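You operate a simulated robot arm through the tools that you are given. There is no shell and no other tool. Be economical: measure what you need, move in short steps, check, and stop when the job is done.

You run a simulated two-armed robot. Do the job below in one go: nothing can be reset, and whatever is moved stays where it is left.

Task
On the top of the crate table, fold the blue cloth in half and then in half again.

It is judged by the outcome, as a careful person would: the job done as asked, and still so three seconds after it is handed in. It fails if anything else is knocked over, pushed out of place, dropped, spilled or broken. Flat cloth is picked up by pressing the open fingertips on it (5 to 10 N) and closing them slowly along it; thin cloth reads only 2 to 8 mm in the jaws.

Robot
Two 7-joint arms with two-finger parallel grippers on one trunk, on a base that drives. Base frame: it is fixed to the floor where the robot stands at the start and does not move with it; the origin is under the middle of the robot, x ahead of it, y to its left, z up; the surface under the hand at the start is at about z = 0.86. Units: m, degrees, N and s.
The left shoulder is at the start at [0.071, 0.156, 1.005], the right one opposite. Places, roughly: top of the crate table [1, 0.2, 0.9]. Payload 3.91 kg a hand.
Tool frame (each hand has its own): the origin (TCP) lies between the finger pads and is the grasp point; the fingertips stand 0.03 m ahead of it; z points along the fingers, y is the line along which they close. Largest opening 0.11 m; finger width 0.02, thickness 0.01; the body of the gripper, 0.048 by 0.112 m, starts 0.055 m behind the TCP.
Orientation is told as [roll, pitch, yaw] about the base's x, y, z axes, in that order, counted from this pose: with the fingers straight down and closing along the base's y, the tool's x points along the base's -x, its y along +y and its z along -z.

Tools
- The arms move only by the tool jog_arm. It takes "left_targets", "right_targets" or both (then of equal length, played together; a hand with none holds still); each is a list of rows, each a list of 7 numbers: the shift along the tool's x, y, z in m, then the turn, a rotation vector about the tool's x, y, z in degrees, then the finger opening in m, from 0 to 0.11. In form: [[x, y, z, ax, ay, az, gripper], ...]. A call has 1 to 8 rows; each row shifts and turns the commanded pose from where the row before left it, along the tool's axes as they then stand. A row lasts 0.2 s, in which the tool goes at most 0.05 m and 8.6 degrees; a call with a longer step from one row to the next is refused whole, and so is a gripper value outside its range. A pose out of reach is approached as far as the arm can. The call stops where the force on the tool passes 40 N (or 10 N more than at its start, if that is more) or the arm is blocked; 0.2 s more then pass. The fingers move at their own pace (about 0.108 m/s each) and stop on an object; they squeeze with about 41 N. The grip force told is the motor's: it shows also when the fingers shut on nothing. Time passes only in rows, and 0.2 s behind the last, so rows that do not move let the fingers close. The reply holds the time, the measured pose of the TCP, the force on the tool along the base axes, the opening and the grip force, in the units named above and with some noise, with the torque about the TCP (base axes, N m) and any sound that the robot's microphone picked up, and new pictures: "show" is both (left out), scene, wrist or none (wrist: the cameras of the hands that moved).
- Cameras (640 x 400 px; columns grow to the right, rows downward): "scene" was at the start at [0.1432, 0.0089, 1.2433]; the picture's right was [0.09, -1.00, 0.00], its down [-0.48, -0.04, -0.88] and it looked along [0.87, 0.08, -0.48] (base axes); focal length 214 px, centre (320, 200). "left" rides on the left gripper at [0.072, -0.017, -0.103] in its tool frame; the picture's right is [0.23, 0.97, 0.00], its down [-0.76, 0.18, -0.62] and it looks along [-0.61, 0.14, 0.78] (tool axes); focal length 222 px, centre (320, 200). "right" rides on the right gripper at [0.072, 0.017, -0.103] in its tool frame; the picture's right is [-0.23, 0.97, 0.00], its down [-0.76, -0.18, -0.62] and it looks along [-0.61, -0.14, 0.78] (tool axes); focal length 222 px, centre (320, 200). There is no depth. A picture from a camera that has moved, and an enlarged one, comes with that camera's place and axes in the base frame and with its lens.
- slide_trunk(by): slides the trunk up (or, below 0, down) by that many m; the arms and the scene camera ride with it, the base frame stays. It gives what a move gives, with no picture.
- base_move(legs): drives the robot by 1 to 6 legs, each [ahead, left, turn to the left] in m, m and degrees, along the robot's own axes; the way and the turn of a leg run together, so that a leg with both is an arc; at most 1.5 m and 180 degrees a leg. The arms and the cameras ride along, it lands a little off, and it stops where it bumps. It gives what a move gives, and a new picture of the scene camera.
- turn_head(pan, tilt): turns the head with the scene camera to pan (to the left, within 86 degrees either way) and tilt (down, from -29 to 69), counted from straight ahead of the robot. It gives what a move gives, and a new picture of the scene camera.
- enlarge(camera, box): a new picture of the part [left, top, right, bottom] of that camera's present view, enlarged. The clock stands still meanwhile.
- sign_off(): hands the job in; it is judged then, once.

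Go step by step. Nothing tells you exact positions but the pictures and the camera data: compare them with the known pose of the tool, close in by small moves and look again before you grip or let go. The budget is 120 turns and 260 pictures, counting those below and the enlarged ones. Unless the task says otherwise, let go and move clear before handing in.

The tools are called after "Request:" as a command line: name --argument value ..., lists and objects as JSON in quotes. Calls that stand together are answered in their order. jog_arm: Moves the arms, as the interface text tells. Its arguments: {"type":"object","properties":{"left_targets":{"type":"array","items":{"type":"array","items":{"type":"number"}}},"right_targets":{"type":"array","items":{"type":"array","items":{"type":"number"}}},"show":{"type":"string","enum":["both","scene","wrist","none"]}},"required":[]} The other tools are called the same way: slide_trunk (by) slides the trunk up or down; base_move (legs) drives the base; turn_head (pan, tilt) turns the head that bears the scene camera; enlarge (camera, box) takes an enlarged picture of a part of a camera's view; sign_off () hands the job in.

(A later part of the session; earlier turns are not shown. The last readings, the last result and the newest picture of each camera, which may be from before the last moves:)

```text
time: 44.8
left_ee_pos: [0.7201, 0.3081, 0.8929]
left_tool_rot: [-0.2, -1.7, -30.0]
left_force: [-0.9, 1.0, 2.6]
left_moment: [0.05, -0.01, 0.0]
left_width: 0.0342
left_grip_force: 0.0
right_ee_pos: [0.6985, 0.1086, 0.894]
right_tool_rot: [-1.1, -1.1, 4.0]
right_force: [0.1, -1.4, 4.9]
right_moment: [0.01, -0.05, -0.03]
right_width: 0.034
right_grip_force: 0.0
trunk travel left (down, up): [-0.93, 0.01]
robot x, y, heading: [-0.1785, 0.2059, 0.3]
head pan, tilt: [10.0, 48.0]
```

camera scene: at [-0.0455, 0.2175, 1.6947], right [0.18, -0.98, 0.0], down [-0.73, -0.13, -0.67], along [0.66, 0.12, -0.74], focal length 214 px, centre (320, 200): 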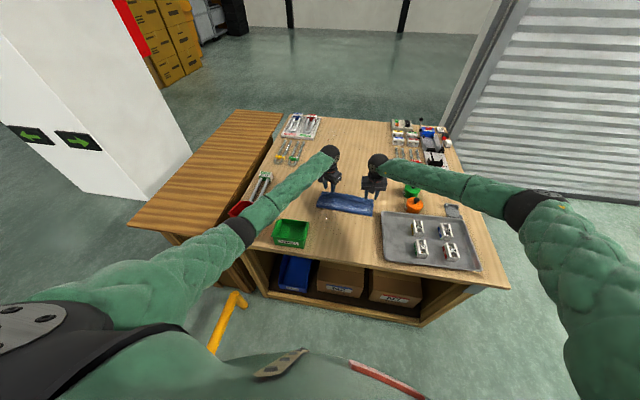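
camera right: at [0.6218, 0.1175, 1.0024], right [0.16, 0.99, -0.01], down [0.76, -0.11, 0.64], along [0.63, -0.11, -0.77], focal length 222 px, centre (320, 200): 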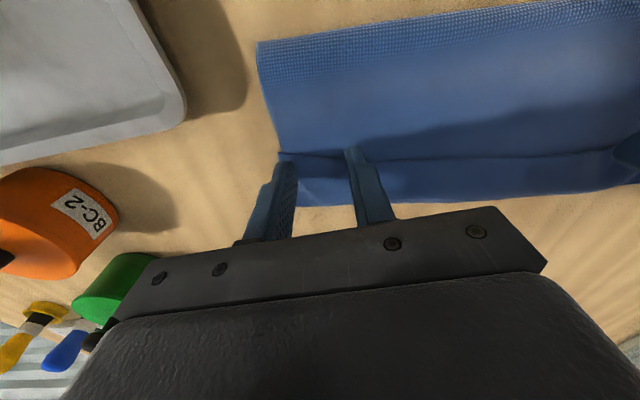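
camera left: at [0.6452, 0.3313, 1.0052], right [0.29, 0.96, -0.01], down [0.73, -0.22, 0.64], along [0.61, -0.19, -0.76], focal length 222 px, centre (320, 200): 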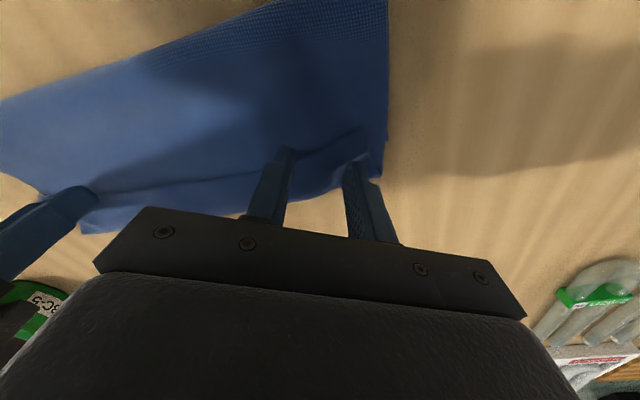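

Light contact is made. I'll close slowly to take just the hem.

Request:
jog_arm --left_targets '[[0, 0, 0.0006, 0, 0, 0, 0.03], [0, 0, 0, 0, 0, 0, 0.026], [0, 0, 0, 0, 0, 0, 0.022], [0, 0, 0, 0, 0, 0, 0.018], [0, 0, 0, 0, 0, 0, 0.013], [0, 0, 0, 0, 0, 0, 0.008], [0, 0, 0, 0, 0, 0, 0.003], [0, 0, 0, 0, 0, 0, 0]]' --right_targets '[[0, 0, 0, 0, 0, 0, 0.03], [0, 0, 0, 0, 0, 0, 0.026], [0, 0, 0, 0, 0, 0, 0.022], [0, 0, 0, 0, 0, 0, 0.018], [0, 0, 0, 0, 0, 0, 0.013], [0, 0, 0, 0, 0, 0, 0.008], [0, 0, 0, 0, 0, 0, 0.003], [0, 0, 0, 0, 0, 0, 0]]' --show "wrist"

```text
time: 46.6
left_ee_pos: [0.7187, 0.3083, 0.8935]
left_tool_rot: [-0.1, -1.7, -30.1]
left_force: [-0.8, -4.6, 4.6]
left_moment: [-0.14, 0.01, -0.03]
left_width: 0.0018
left_grip_force: 40.7
right_ee_pos: [0.6969, 0.1096, 0.8931]
right_tool_rot: [-1.1, -1.0, 4.1]
right_force: [1.1, 5.6, 3.1]
right_moment: [0.13, -0.04, 0.02]
right_width: 0.0035
right_grip_force: 41.5
trunk travel left (down, up): [-0.93, 0.01]
robot x, y, heading: [-0.1762, 0.2034, 0.4]
head pan, tilt: [10.0, 48.0]
camera right: at [0.6228, 0.1232, 0.996], right [0.16, 0.99, -0.01], down [0.76, -0.11, 0.64], along [0.63, -0.11, -0.77], focal length 222 px, centre (320, 200)
camera left: at [0.6454, 0.3307, 0.9942], right [0.29, 0.96, -0.01], down [0.73, -0.22, 0.65], along [0.62, -0.19, -0.76], focal length 222 px, centre (320, 200)
```

right: 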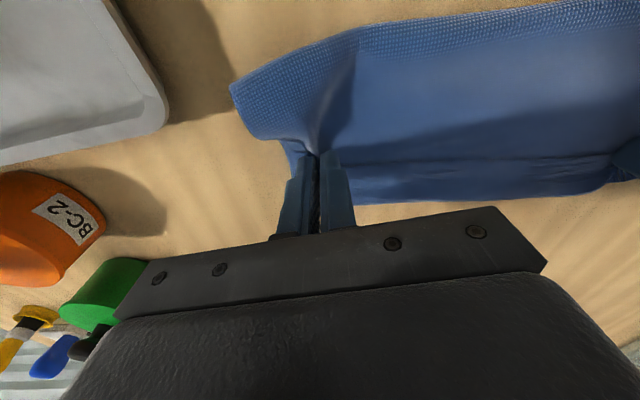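
left: 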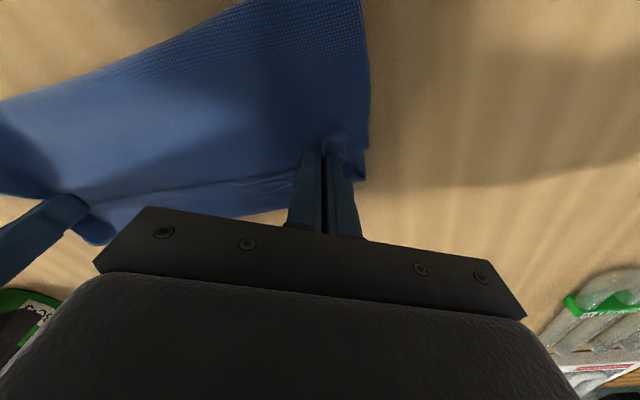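

The left took a single layer, but the right took two. I'll release the right and lift the left to see how the hem unrolls.

Request:
jog_arm --left_targets '[[0, 0, 0, 0, 0, 0, 0], [0, 0, 0, 0, 0, 0, 0], [0, 0, 0, 0, 0, 0, 0], [0, 0, -0.015, 0, 0, 0, 0], [0.004, -0.002, -0.015, 0, 0, 0, 0], [0.004, -0.002, -0.015, 0, 0, 0, 0]]' --right_targets '[[0, 0, -0.001, 0, 0, 0, 0.02], [0, 0, 0, 0, 0, 0, 0.034], [0, 0, -0.01, 0, 0, 0, 0.034], [0, 0, -0.02, 0, 0, 0, 0.034], [0, 0, -0.02, 0, 0, 0, 0.034], [0, 0, 0, 0, 0, 0, 0.034]]'

Request:
enlarge --camera "scene" --box '[290, 160, 400, 229]'

```text
time: 48.0
left_ee_pos: [0.7097, 0.3093, 0.9386]
left_tool_rot: [-0.1, -1.6, -30.1]
left_force: [0.1, 0.2, -0.2]
left_moment: [0.01, 0.03, 0.02]
left_width: 0.0018
left_grip_force: 41.1
right_ee_pos: [0.6987, 0.1096, 0.9431]
right_tool_rot: [-1.2, -1.0, 4.0]
right_force: [-0.3, -0.1, 1.0]
right_moment: [-0.04, 0.0, 0.04]
right_width: 0.0338
right_grip_force: 0.0
trunk travel left (down, up): [-0.93, 0.01]
robot x, y, heading: [-0.1778, 0.2057, 0.2]
head pan, tilt: [10.0, 48.0]
camera scene: at [-0.0454, 0.2178, 1.6945], right [0.18, -0.98, 0.0], down [-0.73, -0.13, -0.67], along [0.66, 0.12, -0.74], focal length 214 px, centre (320, 200)
camera right: at [0.6235, 0.1235, 1.0467], right [0.16, 0.99, -0.01], down [0.76, -0.11, 0.64], along [0.63, -0.11, -0.77], focal length 222 px, centre (320, 200)
camera left: at [0.6362, 0.3321, 1.0386], right [0.29, 0.96, -0.01], down [0.73, -0.22, 0.64], along [0.61, -0.19, -0.76], focal length 222 px, centre (320, 200)
```

scene: 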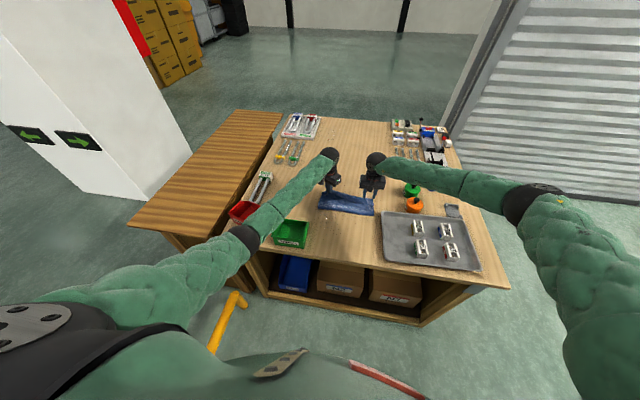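
right: 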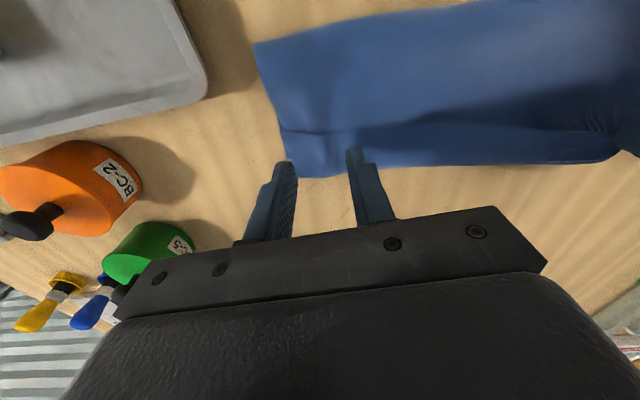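
left: 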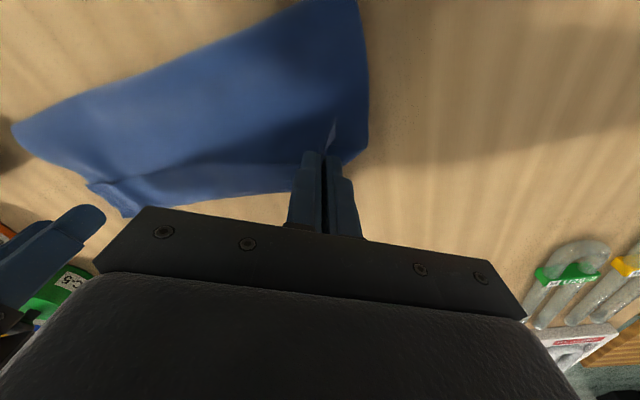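

```text
5.80 times, centred on (345, 194) of scene
camera zoom: at [-0.0454, 0.2178, 1.6945], right [0.18, -0.98, 0.0], down [-0.73, -0.13, -0.67], along [0.66, 0.12, -0.74], focal length 1243 px, centre (175, 232)
```

zoom: 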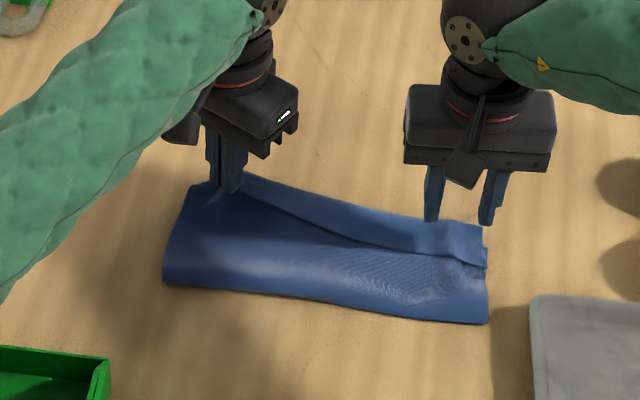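

Request:
jog_arm --left_targets '[[0.008, -0.006, -0.02, 0, 0, 0, 0], [0.016, -0.012, -0.015, 0, 0, 0, 0], [0.016, -0.012, -0.0125, 0, 0, 0, 0], [0.016, -0.012, -0.005, 0, 0, 0, 0], [0.008, -0.006, 0, 0, 0, 0, 0], [0, 0, 0, 0, 0, 0, 0]]' --right_targets '[[0, 0, -0.02, 0, 0, 0, 0.034], [0, 0, -0.02, 0, 0, 0, 0.034], [0, 0, 0, 0, 0, 0, 0.034], [0, 0, 0, 0, 0, 0, 0.034], [0, 0, 0, 0, 0, 0, 0.034], [0, 0, 0, 0, 0, 0, 0.034]]'

Request:
enlarge --camera "scene" --box '[290, 160, 400, 229]'

```text
time: 49.4
left_ee_pos: [0.6285, 0.2997, 0.9881]
left_tool_rot: [-0.1, -1.6, -30.1]
left_force: [0.8, 0.6, -0.5]
left_moment: [-0.02, 0.0, -0.01]
left_width: 0.0018
left_grip_force: 40.9
right_ee_pos: [0.6962, 0.1119, 0.9834]
right_tool_rot: [-1.1, -1.0, 4.0]
right_force: [-0.2, 0.2, 0.2]
right_moment: [0.02, -0.02, 0.03]
right_width: 0.0341
right_grip_force: 0.0
trunk travel left (down, up): [-0.93, 0.01]
robot x, y, heading: [-0.1757, 0.203, 0.3]
head pan, tilt: [10.0, 48.0]
camera scene: at [-0.0451, 0.2177, 1.6945], right [0.18, -0.98, 0.0], down [-0.73, -0.13, -0.67], along [0.66, 0.12, -0.74], focal length 214 px, centre (320, 200)
camera right: at [0.6221, 0.126, 1.086], right [0.16, 0.99, -0.01], down [0.76, -0.11, 0.64], along [0.63, -0.11, -0.77], focal length 222 px, centre (320, 200)
camera left: at [0.5551, 0.323, 1.0899], right [0.29, 0.96, -0.01], down [0.73, -0.22, 0.64], along [0.61, -0.19, -0.76], focal length 222 px, centre (320, 200)
```

scene: 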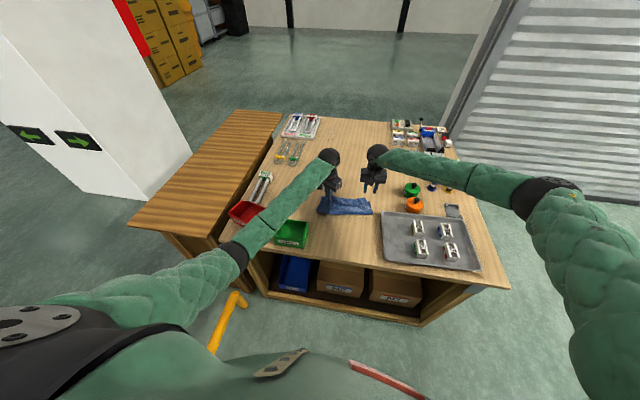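
right: 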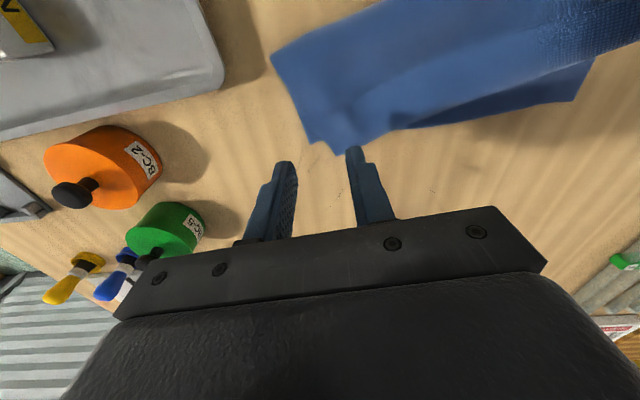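
left: 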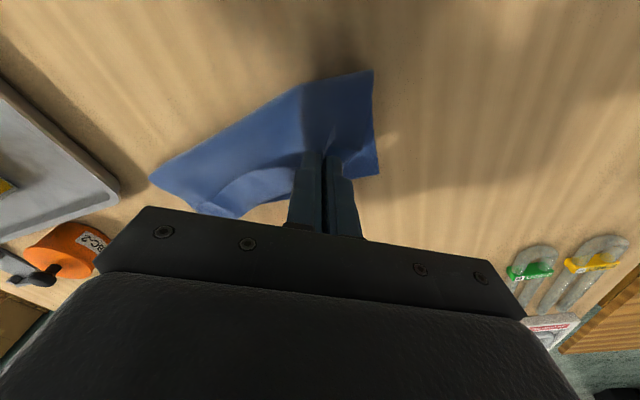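

```text
5.80 times, centred on (345, 194) of scene
camera zoom: at [-0.0451, 0.2177, 1.6945], right [0.18, -0.98, 0.0], down [-0.73, -0.13, -0.67], along [0.66, 0.12, -0.74], focal length 1243 px, centre (175, 232)
```

zoom: 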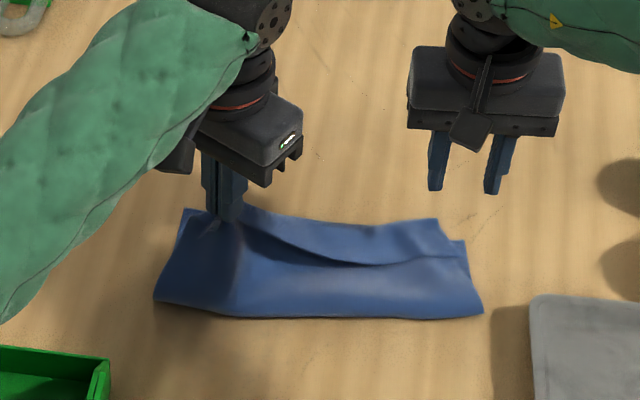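

Request:
enlarge --camera "right" --box '[260, 20, 460, 145]'

Request:
enlarge --camera "scene" --box '[335, 185, 383, 215]'

```text
3.20 times, centred on (360, 82) of right
camera zoom: at [0.6221, 0.126, 1.086], right [0.16, 0.99, -0.01], down [0.76, -0.11, 0.64], along [0.63, -0.11, -0.77], focal length 711 px, centre (192, 576)
```

zoom: 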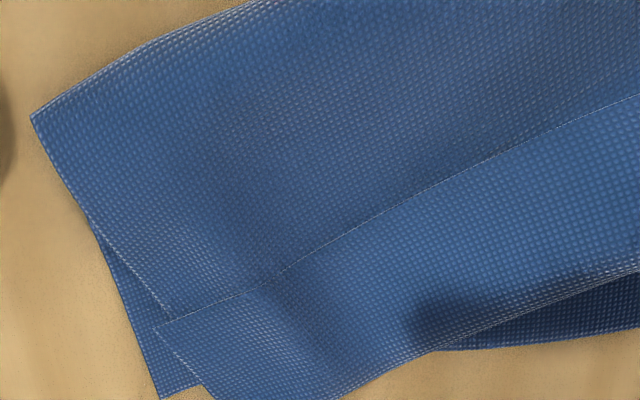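

```text
13.33 times, centred on (359, 200) of scene
camera zoom: at [-0.0451, 0.2177, 1.6945], right [0.18, -0.98, 0.0], down [-0.73, -0.13, -0.67], along [0.66, 0.12, -0.74], focal length 2860 px, centre (-200, 200)
```

zoom: 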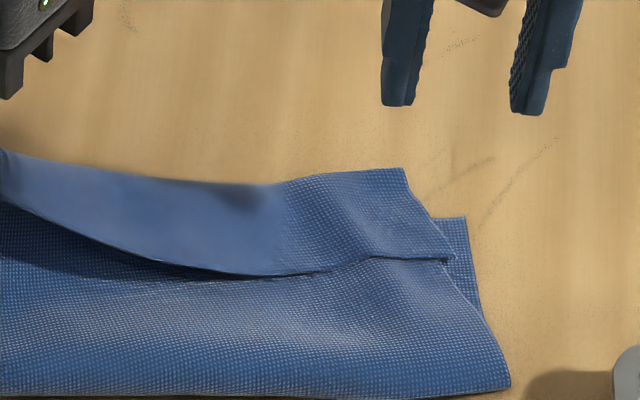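

The left side is unrolled, and the right hem corner is clear at about (0.705,0.10). I'll re-grip it more lightly with the right hand at about (0.703,0.128).

Request:
jog_arm --right_targets '[[0, 0, 0, 0, 0, -6, 0.03], [0, 0, 0, 0, 0, -6, 0.03], [-0.0055, 0.0067, 0.03, 0, 0, 0, 0.03], [-0.0055, 0.0067, 0.03, 0, 0, 0, 0.03], [0, 0, 0.022, 0, 0, 0, 0.03]]' --show "wrist"

Request:
enlarge --camera "right" --box '[220, 60, 420, 185]'

```text
time: 50.6
left_ee_pos: [0.6288, 0.2996, 0.9892]
left_tool_rot: [0.0, -1.7, -30.1]
left_force: [-0.8, 0.4, -0.3]
left_moment: [0.0, -0.02, 0.03]
left_width: 0.0019
left_grip_force: 41.0
right_ee_pos: [0.704, 0.1257, 0.9014]
right_tool_rot: [-1.2, -0.8, 16.2]
right_force: [0.1, -0.3, 0.2]
right_moment: [-0.02, -0.01, -0.04]
right_width: 0.0299
right_grip_force: 0.1
trunk travel left (down, up): [-0.93, 0.01]
robot x, y, heading: [-0.1796, 0.1985, 0.3]
head pan, tilt: [10.0, 48.0]
camera right: at [0.6291, 0.124, 1.0035], right [-0.05, 1.0, -0.02], down [0.77, 0.05, 0.64], along [0.64, 0.02, -0.77], focal length 222 px, centre (320, 200)
```

right: 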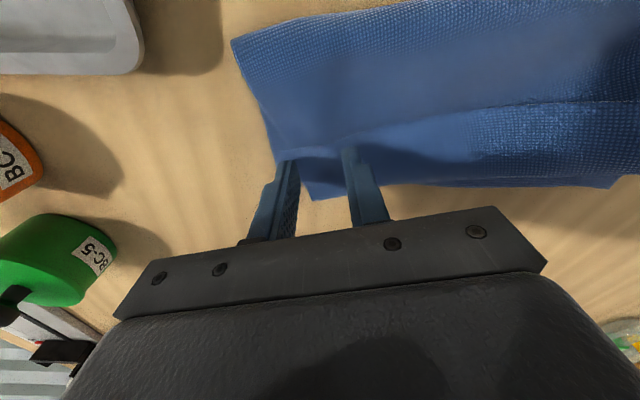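

```text
3.20 times, centred on (320, 122) of right
camera zoom: at [0.6291, 0.124, 1.0035], right [-0.05, 1.0, -0.02], down [0.77, 0.05, 0.64], along [0.64, 0.02, -0.77], focal length 711 px, centre (320, 448)
```

zoom: 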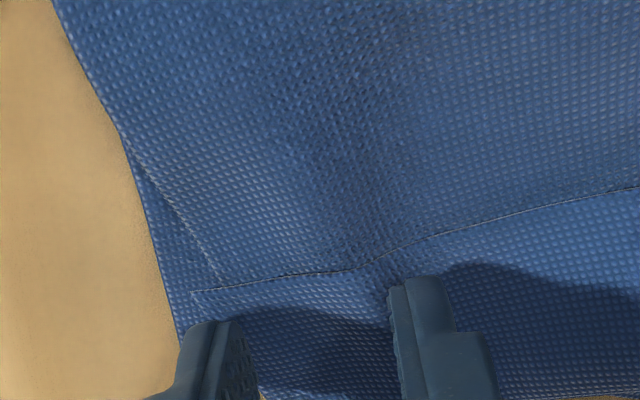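

Request:
jog_arm --right_targets '[[0.001, 0.004, 0.003, 0, 0, 0, 0.03], [0, 0, 0.002, 0, 0, 0, 0.03], [0, 0, 0, 0, 0, 0, 0.03]]' --show "none"

```text
time: 51.4
left_ee_pos: [0.6293, 0.3008, 0.9887]
left_tool_rot: [-0.1, -1.6, -30.2]
left_force: [0.4, 0.2, -0.1]
left_moment: [0.05, -0.02, -0.03]
left_width: 0.0018
left_grip_force: 40.9
right_ee_pos: [0.7016, 0.1295, 0.8964]
right_tool_rot: [-1.2, -0.7, 16.0]
right_force: [-0.9, -0.9, 0.3]
right_moment: [0.05, -0.04, 0.02]
right_width: 0.03
right_grip_force: 0.1
trunk travel left (down, up): [-0.93, 0.01]
robot x, y, heading: [-0.1732, 0.2033, 0.3]
head pan, tilt: [10.0, 48.0]
```

Request:
jog_arm --right_targets '[[0, 0, 0.002, 0, 0, 0, 0.03], [0, 0, 0, 0, 0, 0, 0.03]]' --show "none"

```text
time: 52.0
left_ee_pos: [0.6294, 0.3012, 0.9887]
left_tool_rot: [-0.1, -1.7, -30.0]
left_force: [0.0, -1.5, 0.5]
left_moment: [0.02, 0.03, -0.01]
left_width: 0.0018
left_grip_force: 41.4
right_ee_pos: [0.7028, 0.1302, 0.8948]
right_tool_rot: [-1.2, -0.8, 16.0]
right_force: [0.1, 0.6, 2.1]
right_moment: [0.01, 0.02, -0.01]
right_width: 0.0298
right_grip_force: 0.0
trunk travel left (down, up): [-0.93, 0.01]
robot x, y, heading: [-0.1769, 0.2028, 0.3]
head pan, tilt: [10.0, 48.0]
```

Request:
jog_arm --right_targets '[[0, 0, 0.0002, 0, 0, 0, 0.026], [0, 0, 0, 0, 0, 0, 0.022], [0, 0, 0, 0, 0, 0, 0.018], [0, 0, 0, 0, 0, 0, 0.014], [0, 0, 0, 0, 0, 0, 0.01], [0, 0, 0, 0, 0, 0, 0.006], [0, 0, 0, 0, 0, 0, 0.002], [0, 0, 0, 0, 0, 0, 0]]' --show "wrist"

```text
time: 53.8
left_ee_pos: [0.6289, 0.3012, 0.989]
left_tool_rot: [-0.2, -1.7, -30.0]
left_force: [1.0, -2.2, -1.3]
left_moment: [-0.03, -0.03, -0.03]
left_width: 0.0018
left_grip_force: 41.2
right_ee_pos: [0.7031, 0.1294, 0.8949]
right_tool_rot: [-1.2, -0.8, 16.0]
right_force: [-0.8, 1.6, 4.4]
right_moment: [0.04, -0.01, 0.05]
right_width: 0.0021
right_grip_force: 41.1
trunk travel left (down, up): [-0.93, 0.01]
robot x, y, heading: [-0.1791, 0.2059, 0.4]
head pan, tilt: [10.0, 48.0]
camera right: at [0.6272, 0.1274, 0.9971], right [-0.05, 1.0, -0.02], down [0.77, 0.05, 0.64], along [0.64, 0.02, -0.77], focal length 222 px, centre (320, 200)
```

right: 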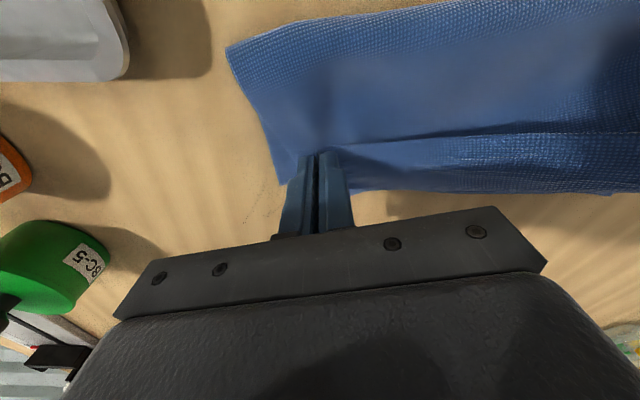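

Single layer held. I'll lift the right edge and bring it level with the left hand.

Request:
jog_arm --right_targets '[[0, 0, -0.02, 0, 0, 0, 0], [0.012, -0.002, -0.02, 0, 0, 0, 0], [0.02, -0.003, -0.015, 0, 0, 0, 0], [0.02, -0.003, -0.015, 0, 0, 0, 0], [0.02, -0.003, -0.012, 0, 0, 0, 0], [0.02, -0.003, -0.008, 0, 0, 0, 0], [0.005, 0, 0, 0, 0, 0, 0]]'

Request:
enlarge --camera "scene" --box '[290, 160, 400, 229]'

```text
time: 55.4
left_ee_pos: [0.628, 0.3007, 0.9882]
left_tool_rot: [-0.1, -1.7, -30.0]
left_force: [0.0, -2.7, -1.1]
left_moment: [-0.06, -0.02, 0.01]
left_width: 0.0015
left_grip_force: 40.9
right_ee_pos: [0.6132, 0.0898, 0.984]
right_tool_rot: [-1.2, -0.8, 16.1]
right_force: [0.4, 1.7, 0.4]
right_moment: [0.08, -0.01, -0.04]
right_width: 0.002
right_grip_force: 40.8
trunk travel left (down, up): [-0.93, 0.01]
robot x, y, heading: [-0.1805, 0.2016, 0.3]
head pan, tilt: [10.0, 48.0]
camera scene: at [-0.0455, 0.218, 1.6946], right [0.18, -0.98, 0.0], down [-0.73, -0.13, -0.67], along [0.66, 0.12, -0.74], focal length 214 px, centre (320, 200)
camera right: at [0.5378, 0.0876, 1.0866], right [-0.05, 1.0, -0.02], down [0.77, 0.05, 0.64], along [0.64, 0.02, -0.77], focal length 222 px, centre (320, 200)
```

scene: 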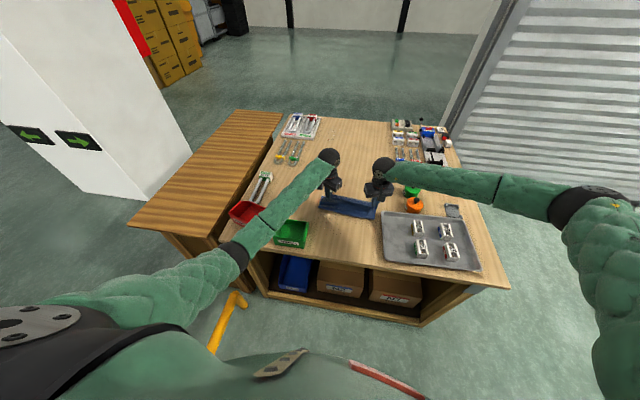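
right: 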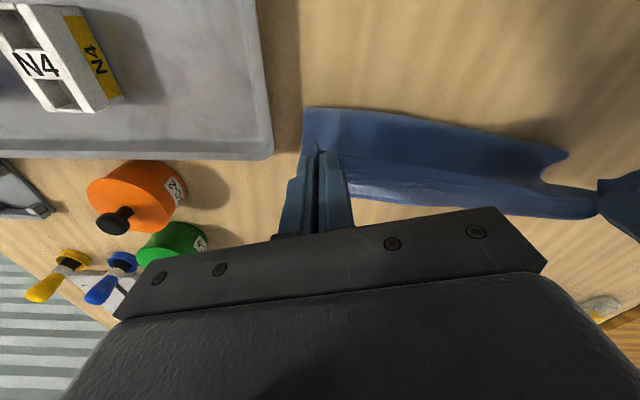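

```text
5.80 times, centred on (345, 194) of scene
camera zoom: at [-0.0455, 0.218, 1.6946], right [0.18, -0.98, 0.0], down [-0.73, -0.13, -0.67], along [0.66, 0.12, -0.74], focal length 1243 px, centre (175, 232)
```

zoom: 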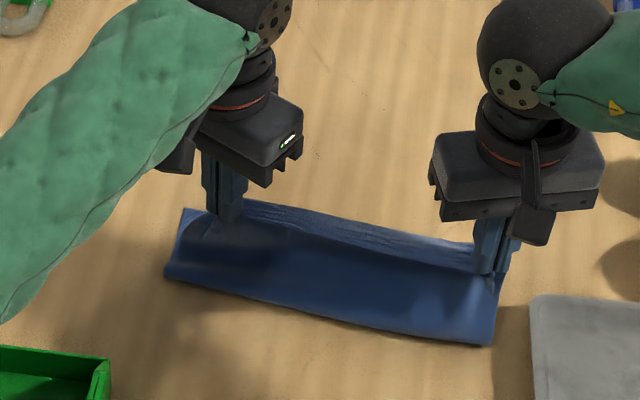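

Both hands now hold the top edge cleanly. I'll pull it back toward the robot, low, to unroll the sheet so that the fold line can shift to the true middle.

Request:
jog_arm --left_targets '[[0.0196, -0.0104, 0.0055, 0, 0, 0, 0], [0.0196, -0.0104, 0.0055, 0, 0, 0, 0], [0.0196, -0.0104, 0.0055, 0, 0, 0, 0], [0.0196, -0.0104, 0.0055, 0, 0, 0, 0], [0.0196, -0.0104, 0.0055, 0, 0, 0, 0], [0.0196, -0.0104, 0.0055, 0, 0, 0, 0], [0, 0, 0, 0, 0, 0, 0]]' --right_targets '[[0.0183, 0.0073, 0.0048, 0, 0, 0, 0], [0.0183, 0.0073, 0.0048, 0, 0, 0, 0], [0.0183, 0.0073, 0.0048, 0, 0, 0, 0], [0.0183, 0.0073, 0.0048, 0, 0, 0, 0], [0.0183, 0.0073, 0.0048, 0, 0, 0, 0], [0.0183, 0.0073, 0.0048, 0, 0, 0, 0], [0, 0, 0, 0, 0, 0, 0]]'

Request:
enlarge --camera "scene" --box '[270, 150, 414, 240]'

```text
time: 57.0
left_ee_pos: [0.4983, 0.3035, 0.952]
left_tool_rot: [-0.3, -1.6, -30.0]
left_force: [-0.1, -0.4, -0.1]
left_moment: [0.0, 0.04, 0.01]
left_width: 0.0017
left_grip_force: 40.9
right_ee_pos: [0.4956, 0.1016, 0.9547]
right_tool_rot: [-1.2, -0.8, 16.1]
right_force: [0.7, 0.5, -0.4]
right_moment: [-0.01, 0.01, -0.01]
right_width: 0.002
right_grip_force: 41.2
trunk travel left (down, up): [-0.93, 0.01]
robot x, y, heading: [-0.1778, 0.2042, 0.1]
head pan, tilt: [10.0, 48.0]
camera scene: at [-0.0452, 0.2176, 1.6945], right [0.18, -0.98, 0.0], down [-0.73, -0.13, -0.67], along [0.66, 0.12, -0.74], focal length 214 px, centre (320, 200)
camera right: at [0.4208, 0.1008, 1.0564], right [-0.05, 1.0, -0.02], down [0.77, 0.05, 0.64], along [0.64, 0.02, -0.77], focal length 222 px, centre (320, 200)
camera left: at [0.4255, 0.3254, 1.0531], right [0.29, 0.96, -0.01], down [0.73, -0.22, 0.64], along [0.61, -0.19, -0.76], focal length 222 px, centre (320, 200)
```

scene: 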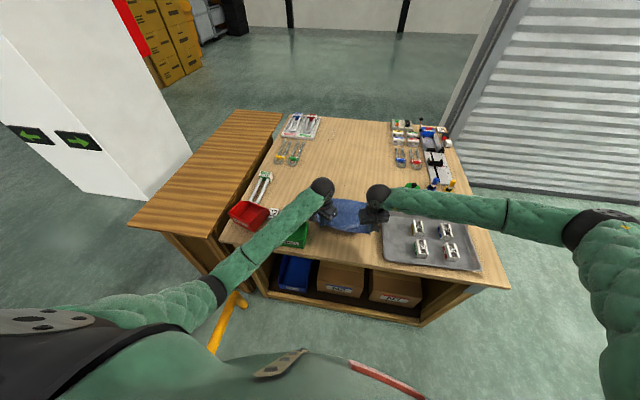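
right: 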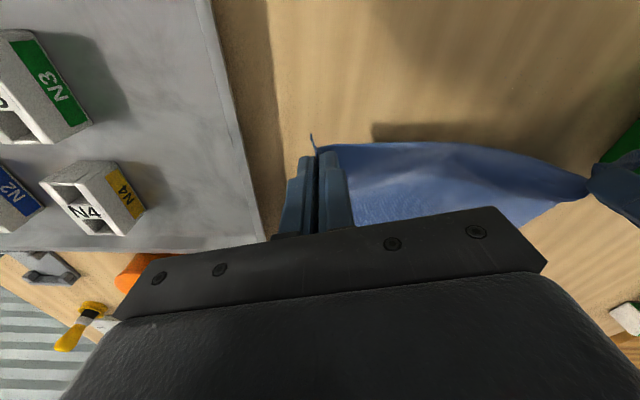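
left: 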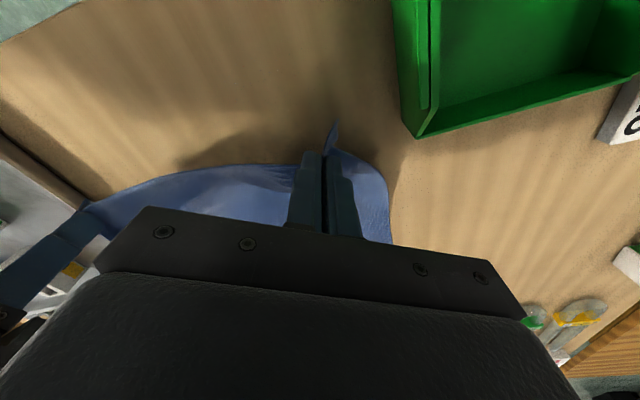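

```text
4.44 times, centred on (342, 195) of scene
camera zoom: at [-0.0452, 0.2176, 1.6945], right [0.18, -0.98, 0.0], down [-0.73, -0.13, -0.67], along [0.66, 0.12, -0.74], focal length 953 px, centre (222, 222)
```

zoom: 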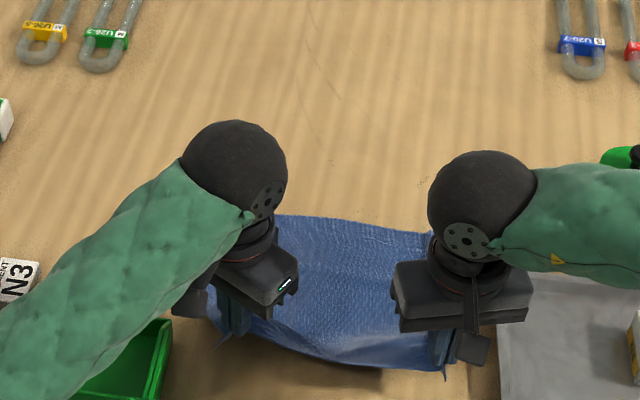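

The sheet is unrolled flat with its far edge at x ≈ 0.727. I'll refold about x ≈ 0.597 on a slightly slack arc.

Request:
jog_arm --left_targets '[[-0.0105, 0.0078, -0.0184, 0, 0, 0, 0], [-0.0134, 0.0095, -0.0156, 0, 0, 0, 0], [-0.0174, 0.0118, -0.013, 0, 0, 0, 0], [-0.0175, 0.0119, -0.008, 0, 0, 0, 0], [-0.0186, 0.0125, -0.0038, 0, 0, 0, 0], [-0.0206, 0.0137, 0.001, 0, 0, 0, 0], [-0.0184, 0.0124, 0.0052, 0, 0, 0, 0], [-0.017, 0.0116, 0.0094, 0, 0, 0, 0]]' --right_targets '[[-0.0128, -0.0026, -0.0184, 0, 0, 0, 0], [-0.016, -0.0035, -0.0156, 0, 0, 0, 0], [-0.0205, -0.0048, -0.013, 0, 0, 0, 0], [-0.0206, -0.0048, -0.008, 0, 0, 0, 0], [-0.0217, -0.0052, -0.0038, 0, 0, 0, 0], [-0.024, -0.0058, 0.001, 0, 0, 0, 0], [-0.0215, -0.0051, 0.0052, 0, 0, 0, 0], [-0.02, -0.0047, 0.0094, 0, 0, 0, 0]]'

Request:
enlarge --camera "scene" --box '[270, 150, 414, 240]'

```text
time: 58.8
left_ee_pos: [0.6557, 0.3182, 0.997]
left_tool_rot: [-0.1, -1.6, -30.0]
left_force: [-0.2, -0.2, 0.4]
left_moment: [0.04, -0.01, 0.01]
left_width: 0.0017
left_grip_force: 41.1
right_ee_pos: [0.6569, 0.11, 0.9968]
right_tool_rot: [-1.3, -0.7, 16.1]
right_force: [0.5, 0.9, -0.3]
right_moment: [-0.04, -0.03, -0.04]
right_width: 0.0018
right_grip_force: 40.7
trunk travel left (down, up): [-0.93, 0.01]
robot x, y, heading: [-0.1781, 0.2005, 0.2]
head pan, tilt: [10.0, 48.0]
camera scene: at [-0.0442, 0.218, 1.6944], right [0.18, -0.98, 0.0], down [-0.73, -0.13, -0.67], along [0.66, 0.12, -0.74], focal length 214 px, centre (320, 200)
camera right: at [0.5808, 0.1087, 1.0995], right [-0.05, 1.0, -0.02], down [0.77, 0.05, 0.64], along [0.64, 0.02, -0.77], focal length 222 px, centre (320, 200)
camera left: at [0.5826, 0.3408, 1.0977], right [0.29, 0.96, -0.01], down [0.73, -0.22, 0.64], along [0.61, -0.19, -0.76], focal length 222 px, centre (320, 200)
```

scene: 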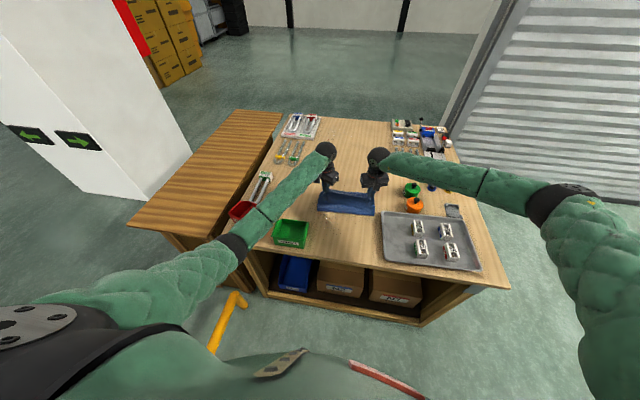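
right: 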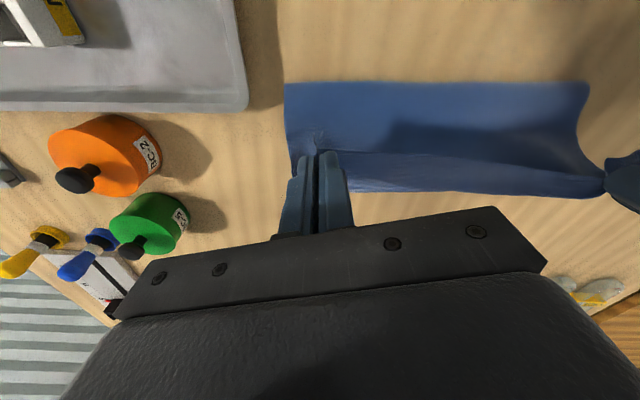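
left: 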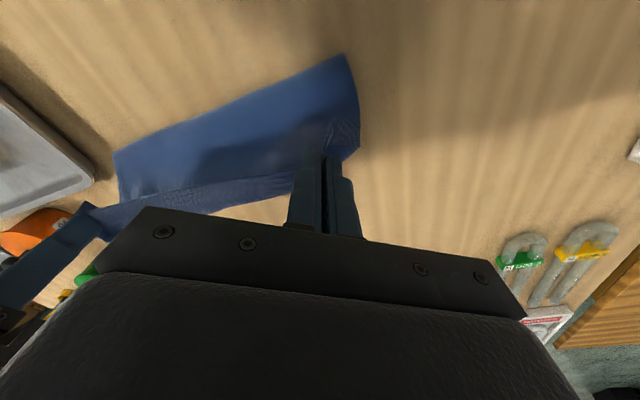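

```text
4.44 times, centred on (342, 195) of scene
camera zoom: at [-0.0442, 0.218, 1.6944], right [0.18, -0.98, 0.0], down [-0.73, -0.13, -0.67], along [0.66, 0.12, -0.74], focal length 953 px, centre (222, 222)
```

zoom: 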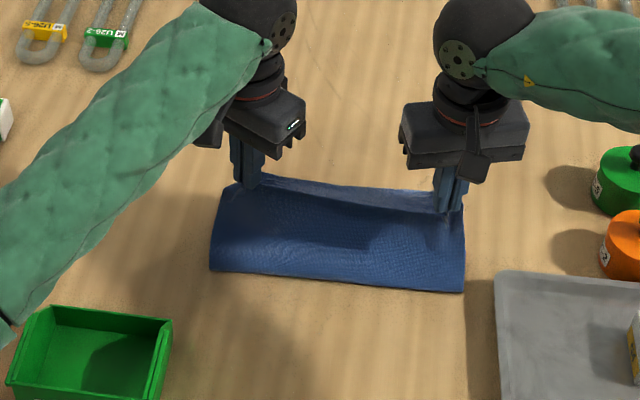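

Request:
jog_arm --left_targets '[[-0.0106, 0.0061, 0.01, 0, 0, 0, 0], [-0.0106, 0.0061, 0.0136, 0, 0, 0, 0], [-0.0161, 0.0093, 0.0244, 0, 0, 0, 0], [-0.0087, 0.005, 0.023, 0, 0, 0, 0], [-0.0043, 0.0025, 0.018, 0, 0, 0, 0], [-0.0026, 0.0015, 0.01, 0, 0, 0, 0], [0, 0, 0, 0, 0, 0, 0]]' --right_targets '[[-0.0117, -0.0028, 0.01, 0, 0, 0, 0], [-0.0117, -0.0028, 0.0136, 0, 0, 0, 0], [-0.0179, -0.0041, 0.0244, 0, 0, 0, 0], [-0.0096, -0.002, 0.023, 0, 0, 0, 0], [-0.0048, -0.0014, 0.018, 0, 0, 0, 0], [-0.0029, -0.0008, 0.01, 0, 0, 0, 0], [0, 0, 0, 0, 0, 0, 0]]'

Request:
enlarge --camera "scene" --box '[290, 160, 400, 229]'

Request:
enlarge --camera "right" --box '[220, 20, 620, 270]'

```text
time: 60.4
left_ee_pos: [0.7199, 0.3168, 0.8998]
left_tool_rot: [-0.2, -1.7, -30.1]
left_force: [0.1, -0.2, 0.0]
left_moment: [-0.01, 0.03, 0.0]
left_width: 0.0018
left_grip_force: 41.2
right_ee_pos: [0.7149, 0.1103, 0.8996]
right_tool_rot: [-1.3, -0.7, 16.0]
right_force: [-0.4, 0.3, 0.8]
right_moment: [-0.02, 0.01, 0.02]
right_width: 0.0021
right_grip_force: 41.5
trunk travel left (down, up): [-0.93, 0.01]
robot x, y, heading: [-0.1796, 0.2073, 0.4]
head pan, tilt: [10.0, 48.0]
camera scene: at [-0.0457, 0.2177, 1.6946], right [0.18, -0.98, 0.0], down [-0.73, -0.13, -0.67], along [0.66, 0.12, -0.74], focal length 214 px, centre (320, 200)
camera right: at [0.6403, 0.1082, 1.0023], right [-0.05, 1.0, -0.02], down [0.77, 0.05, 0.64], along [0.64, 0.02, -0.77], focal length 222 px, centre (320, 200)
camera left: at [0.6461, 0.34, 1.0005], right [0.29, 0.96, -0.01], down [0.73, -0.22, 0.64], along [0.62, -0.19, -0.76], focal length 222 px, centre (320, 200)
```

scene: 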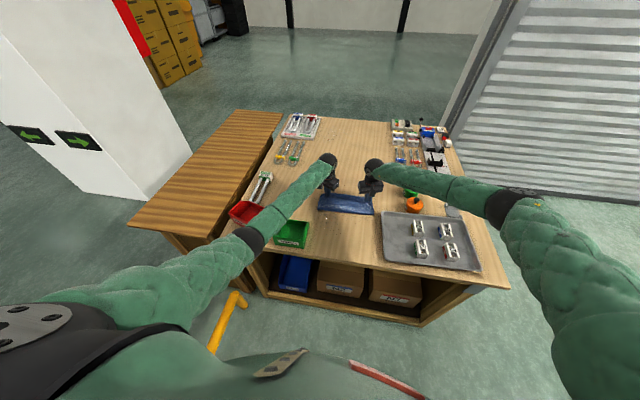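
right: 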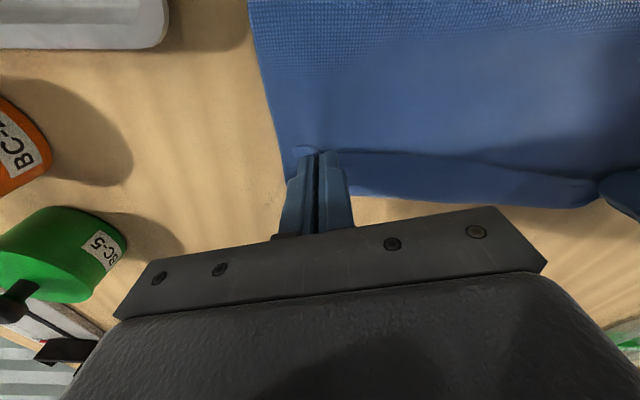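
left: 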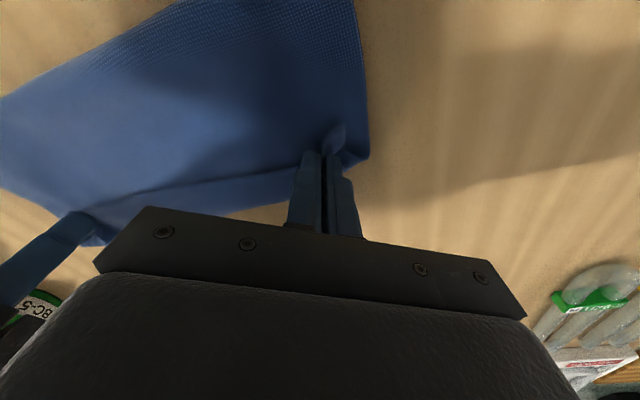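

```text
5.80 times, centred on (345, 194) of scene
camera zoom: at [-0.0457, 0.2177, 1.6946], right [0.18, -0.98, 0.0], down [-0.73, -0.13, -0.67], along [0.66, 0.12, -0.74], focal length 1243 px, centre (175, 232)
```

zoom: 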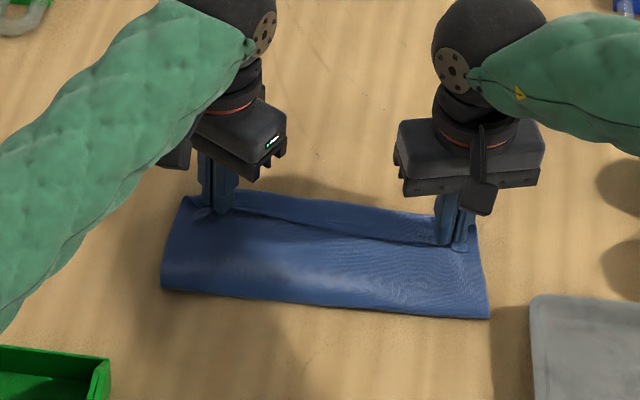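

```text
1.60 times, centred on (420, 145) of right
camera zoom: at [0.6403, 0.1082, 1.0023], right [-0.05, 1.0, -0.02], down [0.77, 0.05, 0.64], along [0.64, 0.02, -0.77], focal length 355 px, centre (160, 288)
```

zoom: 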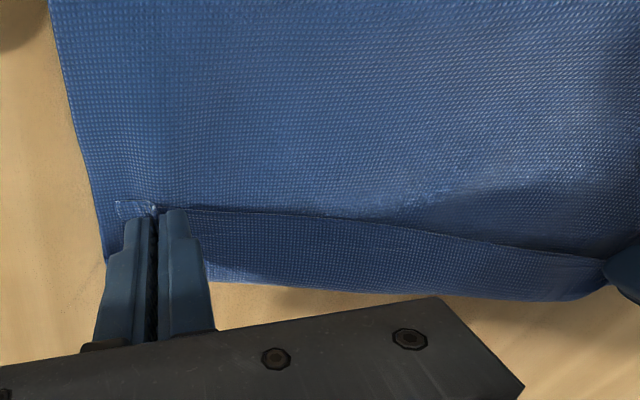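

The edge is laid down. I'll release and inspect.

Request:
jog_arm --left_targets '[[0, 0, 0.003, 0, 0, 0, 0], [0, 0, 0, 0, 0, 0, 0.01], [0, 0, 0, 0, 0, 0, 0.02], [0, 0, -0.02, 0, 0, 0, 0.02], [0, 0, -0.04, 0, 0, 0, 0.02], [0, 0, -0.04, 0, 0, 0, 0.02], [0, 0, 0, 0, 0, 0, 0.02]]' --right_targets '[[0, 0, 0.003, 0, 0, 0, 0], [0, 0, 0, 0, 0, 0, 0.01], [0, 0, 0, 0, 0, 0, 0.02], [0, 0, -0.02, 0, 0, 0, 0.02], [0, 0, -0.04, 0, 0, 0, 0.02], [0, 0, -0.04, 0, 0, 0, 0.02], [0, 0, 0, 0, 0, 0, 0.02]]' --show "none"

Request:
enlarge --camera "scene" --box '[305, 180, 385, 230]'

Request:
enlarge --camera "right" --box '[260, 0, 580, 200]'

Request:
enlarge --camera "left" --box '[80, 0, 400, 200]'

```text
time: 62.0
left_ee_pos: [0.7195, 0.3192, 0.9983]
left_tool_rot: [-0.1, -1.6, -30.1]
left_force: [0.8, -0.4, 0.0]
left_moment: [0.02, 0.03, 0.0]
left_width: 0.0196
left_grip_force: 0.1
right_ee_pos: [0.7166, 0.1167, 0.9958]
right_tool_rot: [-1.1, -0.6, 16.0]
right_force: [0.9, 0.3, 0.0]
right_moment: [0.0, -0.01, 0.01]
right_width: 0.02
right_grip_force: 0.1
trunk travel left (down, up): [-0.93, 0.01]
robot x, y, heading: [-0.1784, 0.2043, 0.1]
head pan, tilt: [10.0, 48.0]
```

```text
8.00 times, centred on (345, 205) of scene
camera zoom: at [-0.0447, 0.218, 1.6944], right [0.18, -0.98, 0.0], down [-0.73, -0.13, -0.67], along [0.66, 0.12, -0.74], focal length 1716 px, centre (120, 160)
```

zoom: 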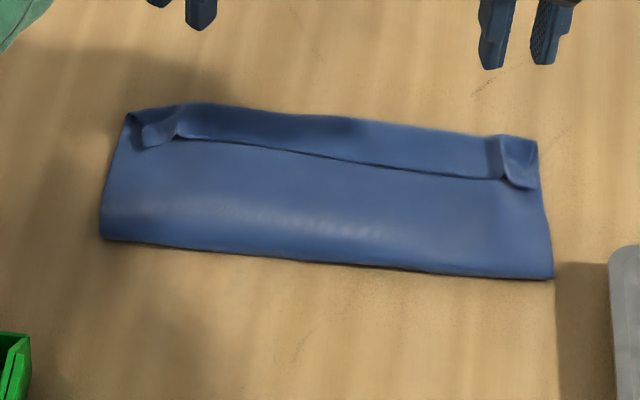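

```text
2.00 times, centred on (420, 100) of right
camera zoom: at [0.6415, 0.1139, 1.0986], right [-0.05, 1.0, -0.02], down [0.77, 0.05, 0.64], along [0.64, 0.02, -0.77], focal length 444 px, centre (120, 400)
```

zoom: 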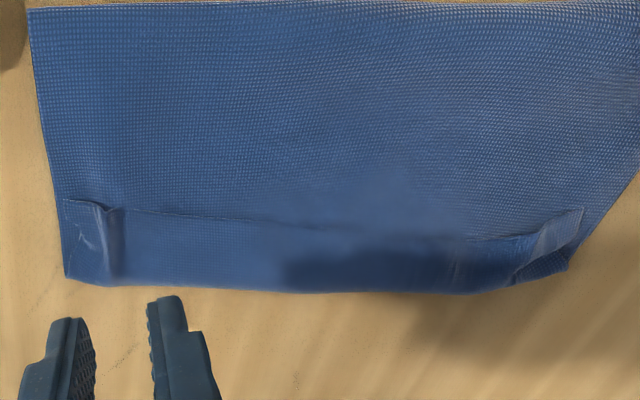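

```text
2.00 times, centred on (240, 100) of left
camera zoom: at [0.646, 0.3415, 1.1], right [0.29, 0.96, -0.01], down [0.73, -0.22, 0.64], along [0.61, -0.19, -0.76], focal length 444 px, centre (480, 400)
```

zoom: 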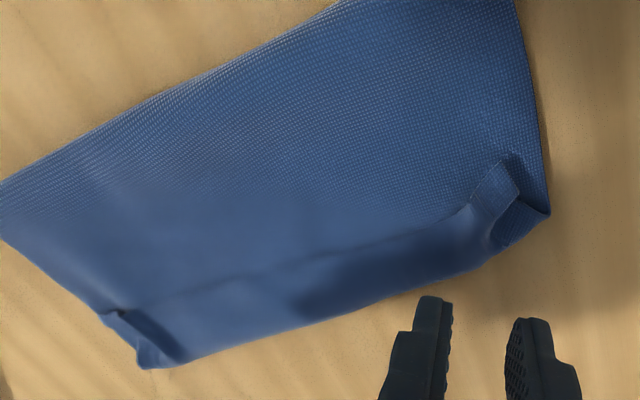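

The strip is now even (about 11 cm deep, with a narrow turned hem that will end up inside). Next is the second fold, carrying the left end over to the right. I'll turn the left hand to close along x and move the right hand clear.

Request:
jog_arm --left_targets '[[0, 0, -0.005, 0, 0, 7.5, 0.034], [0, 0, 0, 0, 0, 7.5, 0.034], [0, 0, 0, 0, 0, 7.5, 0.034], [0, 0, 0, 0, 0, 7.5, 0.034], [0, 0, 0, 0, 0, 7.5, 0.034], [0, 0, 0, 0, 0, 7.5, 0.034], [0, 0, 0, 0, 0, 7.5, 0.034], [0, 0, 0, 0, 0, 7.5, 0.034]]' --right_targets '[[0.0138, -0.0117, -0.0125, 0, 0, 0, 0.034], [0.0138, -0.0117, -0.0125, 0, 0, 0, 0.034], [0.0138, -0.0117, -0.0125, 0, 0, 0, 0.034], [0.0138, -0.0117, -0.0125, 0, 0, 0, 0.034], [0.0138, -0.0117, -0.0125, 0, 0, 0, 0.034], [0.0138, -0.0117, -0.0125, 0, 0, 0, 0.034], [0.0138, -0.0117, -0.0125, 0, 0, 0, 0.034], [0.0138, -0.0117, -0.0125, 0, 0, 0, 0.034]]' --show "scene"

```text
time: 63.8
left_ee_pos: [0.7178, 0.3195, 1.0046]
left_tool_rot: [1.4, -0.8, -90.2]
left_force: [-0.1, -1.3, 0.0]
left_moment: [0.01, 0.01, -0.02]
left_width: 0.034
left_grip_force: 0.0
right_ee_pos: [0.6353, -0.0041, 1.0989]
right_tool_rot: [-1.2, -0.7, 16.0]
right_force: [0.4, 0.2, 0.1]
right_moment: [-0.01, 0.01, 0.04]
right_width: 0.034
right_grip_force: 0.0
trunk travel left (down, up): [-0.93, 0.01]
robot x, y, heading: [-0.1775, 0.2024, -0.0]
head pan, tilt: [10.0, 48.0]
camera scene: at [-0.0464, 0.2171, 1.6946], right [0.18, -0.98, 0.0], down [-0.73, -0.13, -0.67], along [0.66, 0.12, -0.74], focal length 214 px, centre (320, 200)
```

scene: 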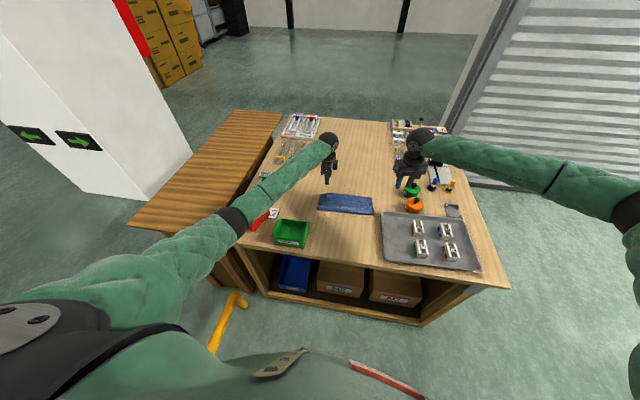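

Request:
jog_arm --left_targets '[[0.0056, -0.01, 0.021, 0, 0, 0, 0.034], [0.0056, -0.01, 0.021, 0, 0, 0, 0.034], [0.0056, -0.01, 0.021, 0, 0, 0, 0.034], [0.0056, -0.01, 0.021, 0, 0, 0, 0.034]]'

Request:
enlarge --camera "left" --box '[220, 60, 420, 185]'

```text
time: 64.8
left_ee_pos: [0.6795, 0.3429, 0.9174]
left_tool_rot: [1.4, -0.9, -90.1]
left_force: [-0.2, 0.0, 0.3]
left_moment: [0.0, -0.02, 0.03]
left_width: 0.0337
left_grip_force: 0.1
right_ee_pos: [0.6356, -0.0041, 1.0982]
right_tool_rot: [-1.4, -0.7, 16.0]
right_force: [0.8, 0.4, -0.1]
right_moment: [-0.03, 0.03, -0.01]
right_width: 0.0341
right_grip_force: 0.1
trunk travel left (down, up): [-0.93, 0.01]
robot x, y, heading: [-0.1767, 0.2057, 0.3]
head pan, tilt: [10.0, 48.0]
camera scene: at [-0.0459, 0.2182, 1.6946], right [0.18, -0.98, 0.0], down [-0.73, -0.13, -0.67], along [0.66, 0.12, -0.74], focal length 214 px, centre (320, 200)
camera left: at [0.6602, 0.4152, 1.0196], right [0.97, 0.23, 0.02], down [0.16, -0.75, 0.64], along [0.16, -0.62, -0.77], focal length 222 px, centre (320, 200)
```

scene: 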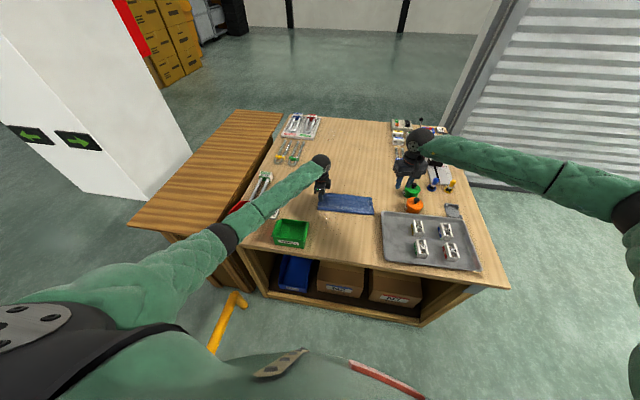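
left: 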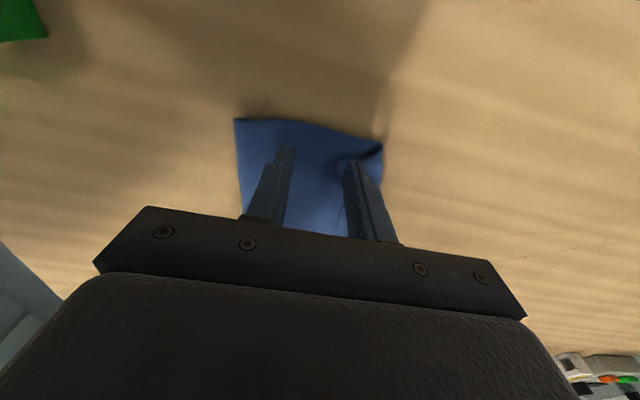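

```text
3.20 times, centred on (320, 122) of left
camera zoom: at [0.6602, 0.4152, 1.0196], right [0.97, 0.23, 0.02], down [0.16, -0.75, 0.64], along [0.16, -0.62, -0.77], focal length 711 px, centre (320, 448)
```

zoom: 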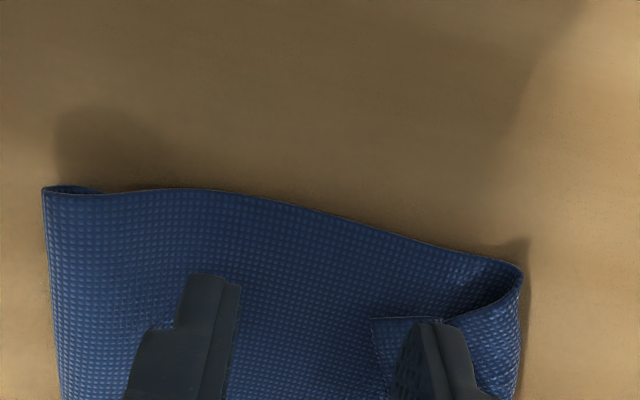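

Request:
jog_arm --left_targets '[[0.002, -0.0045, 0.01, 0, 0, 0, 0.034], [0.001, -0.0045, 0.01, 0, 0, 0, 0.034], [0, 0, 0.003, 0, 0, 0, 0.034], [0, 0, 0, 0, 0, 0, 0.034]]' --show "none"

```text
time: 65.8
left_ee_pos: [0.6712, 0.3424, 0.8939]
left_tool_rot: [1.3, -0.9, -90.1]
left_force: [0.1, 0.2, 0.7]
left_moment: [0.01, 0.02, -0.04]
left_width: 0.0341
left_grip_force: 0.0
right_ee_pos: [0.6351, -0.0049, 1.0974]
right_tool_rot: [-1.3, -0.6, 16.0]
right_force: [0.3, -0.2, 0.2]
right_moment: [-0.02, 0.01, 0.04]
right_width: 0.0338
right_grip_force: 0.1
trunk travel left (down, up): [-0.93, 0.01]
robot x, y, heading: [-0.182, 0.2029, 0.4]
head pan, tilt: [10.0, 48.0]
```

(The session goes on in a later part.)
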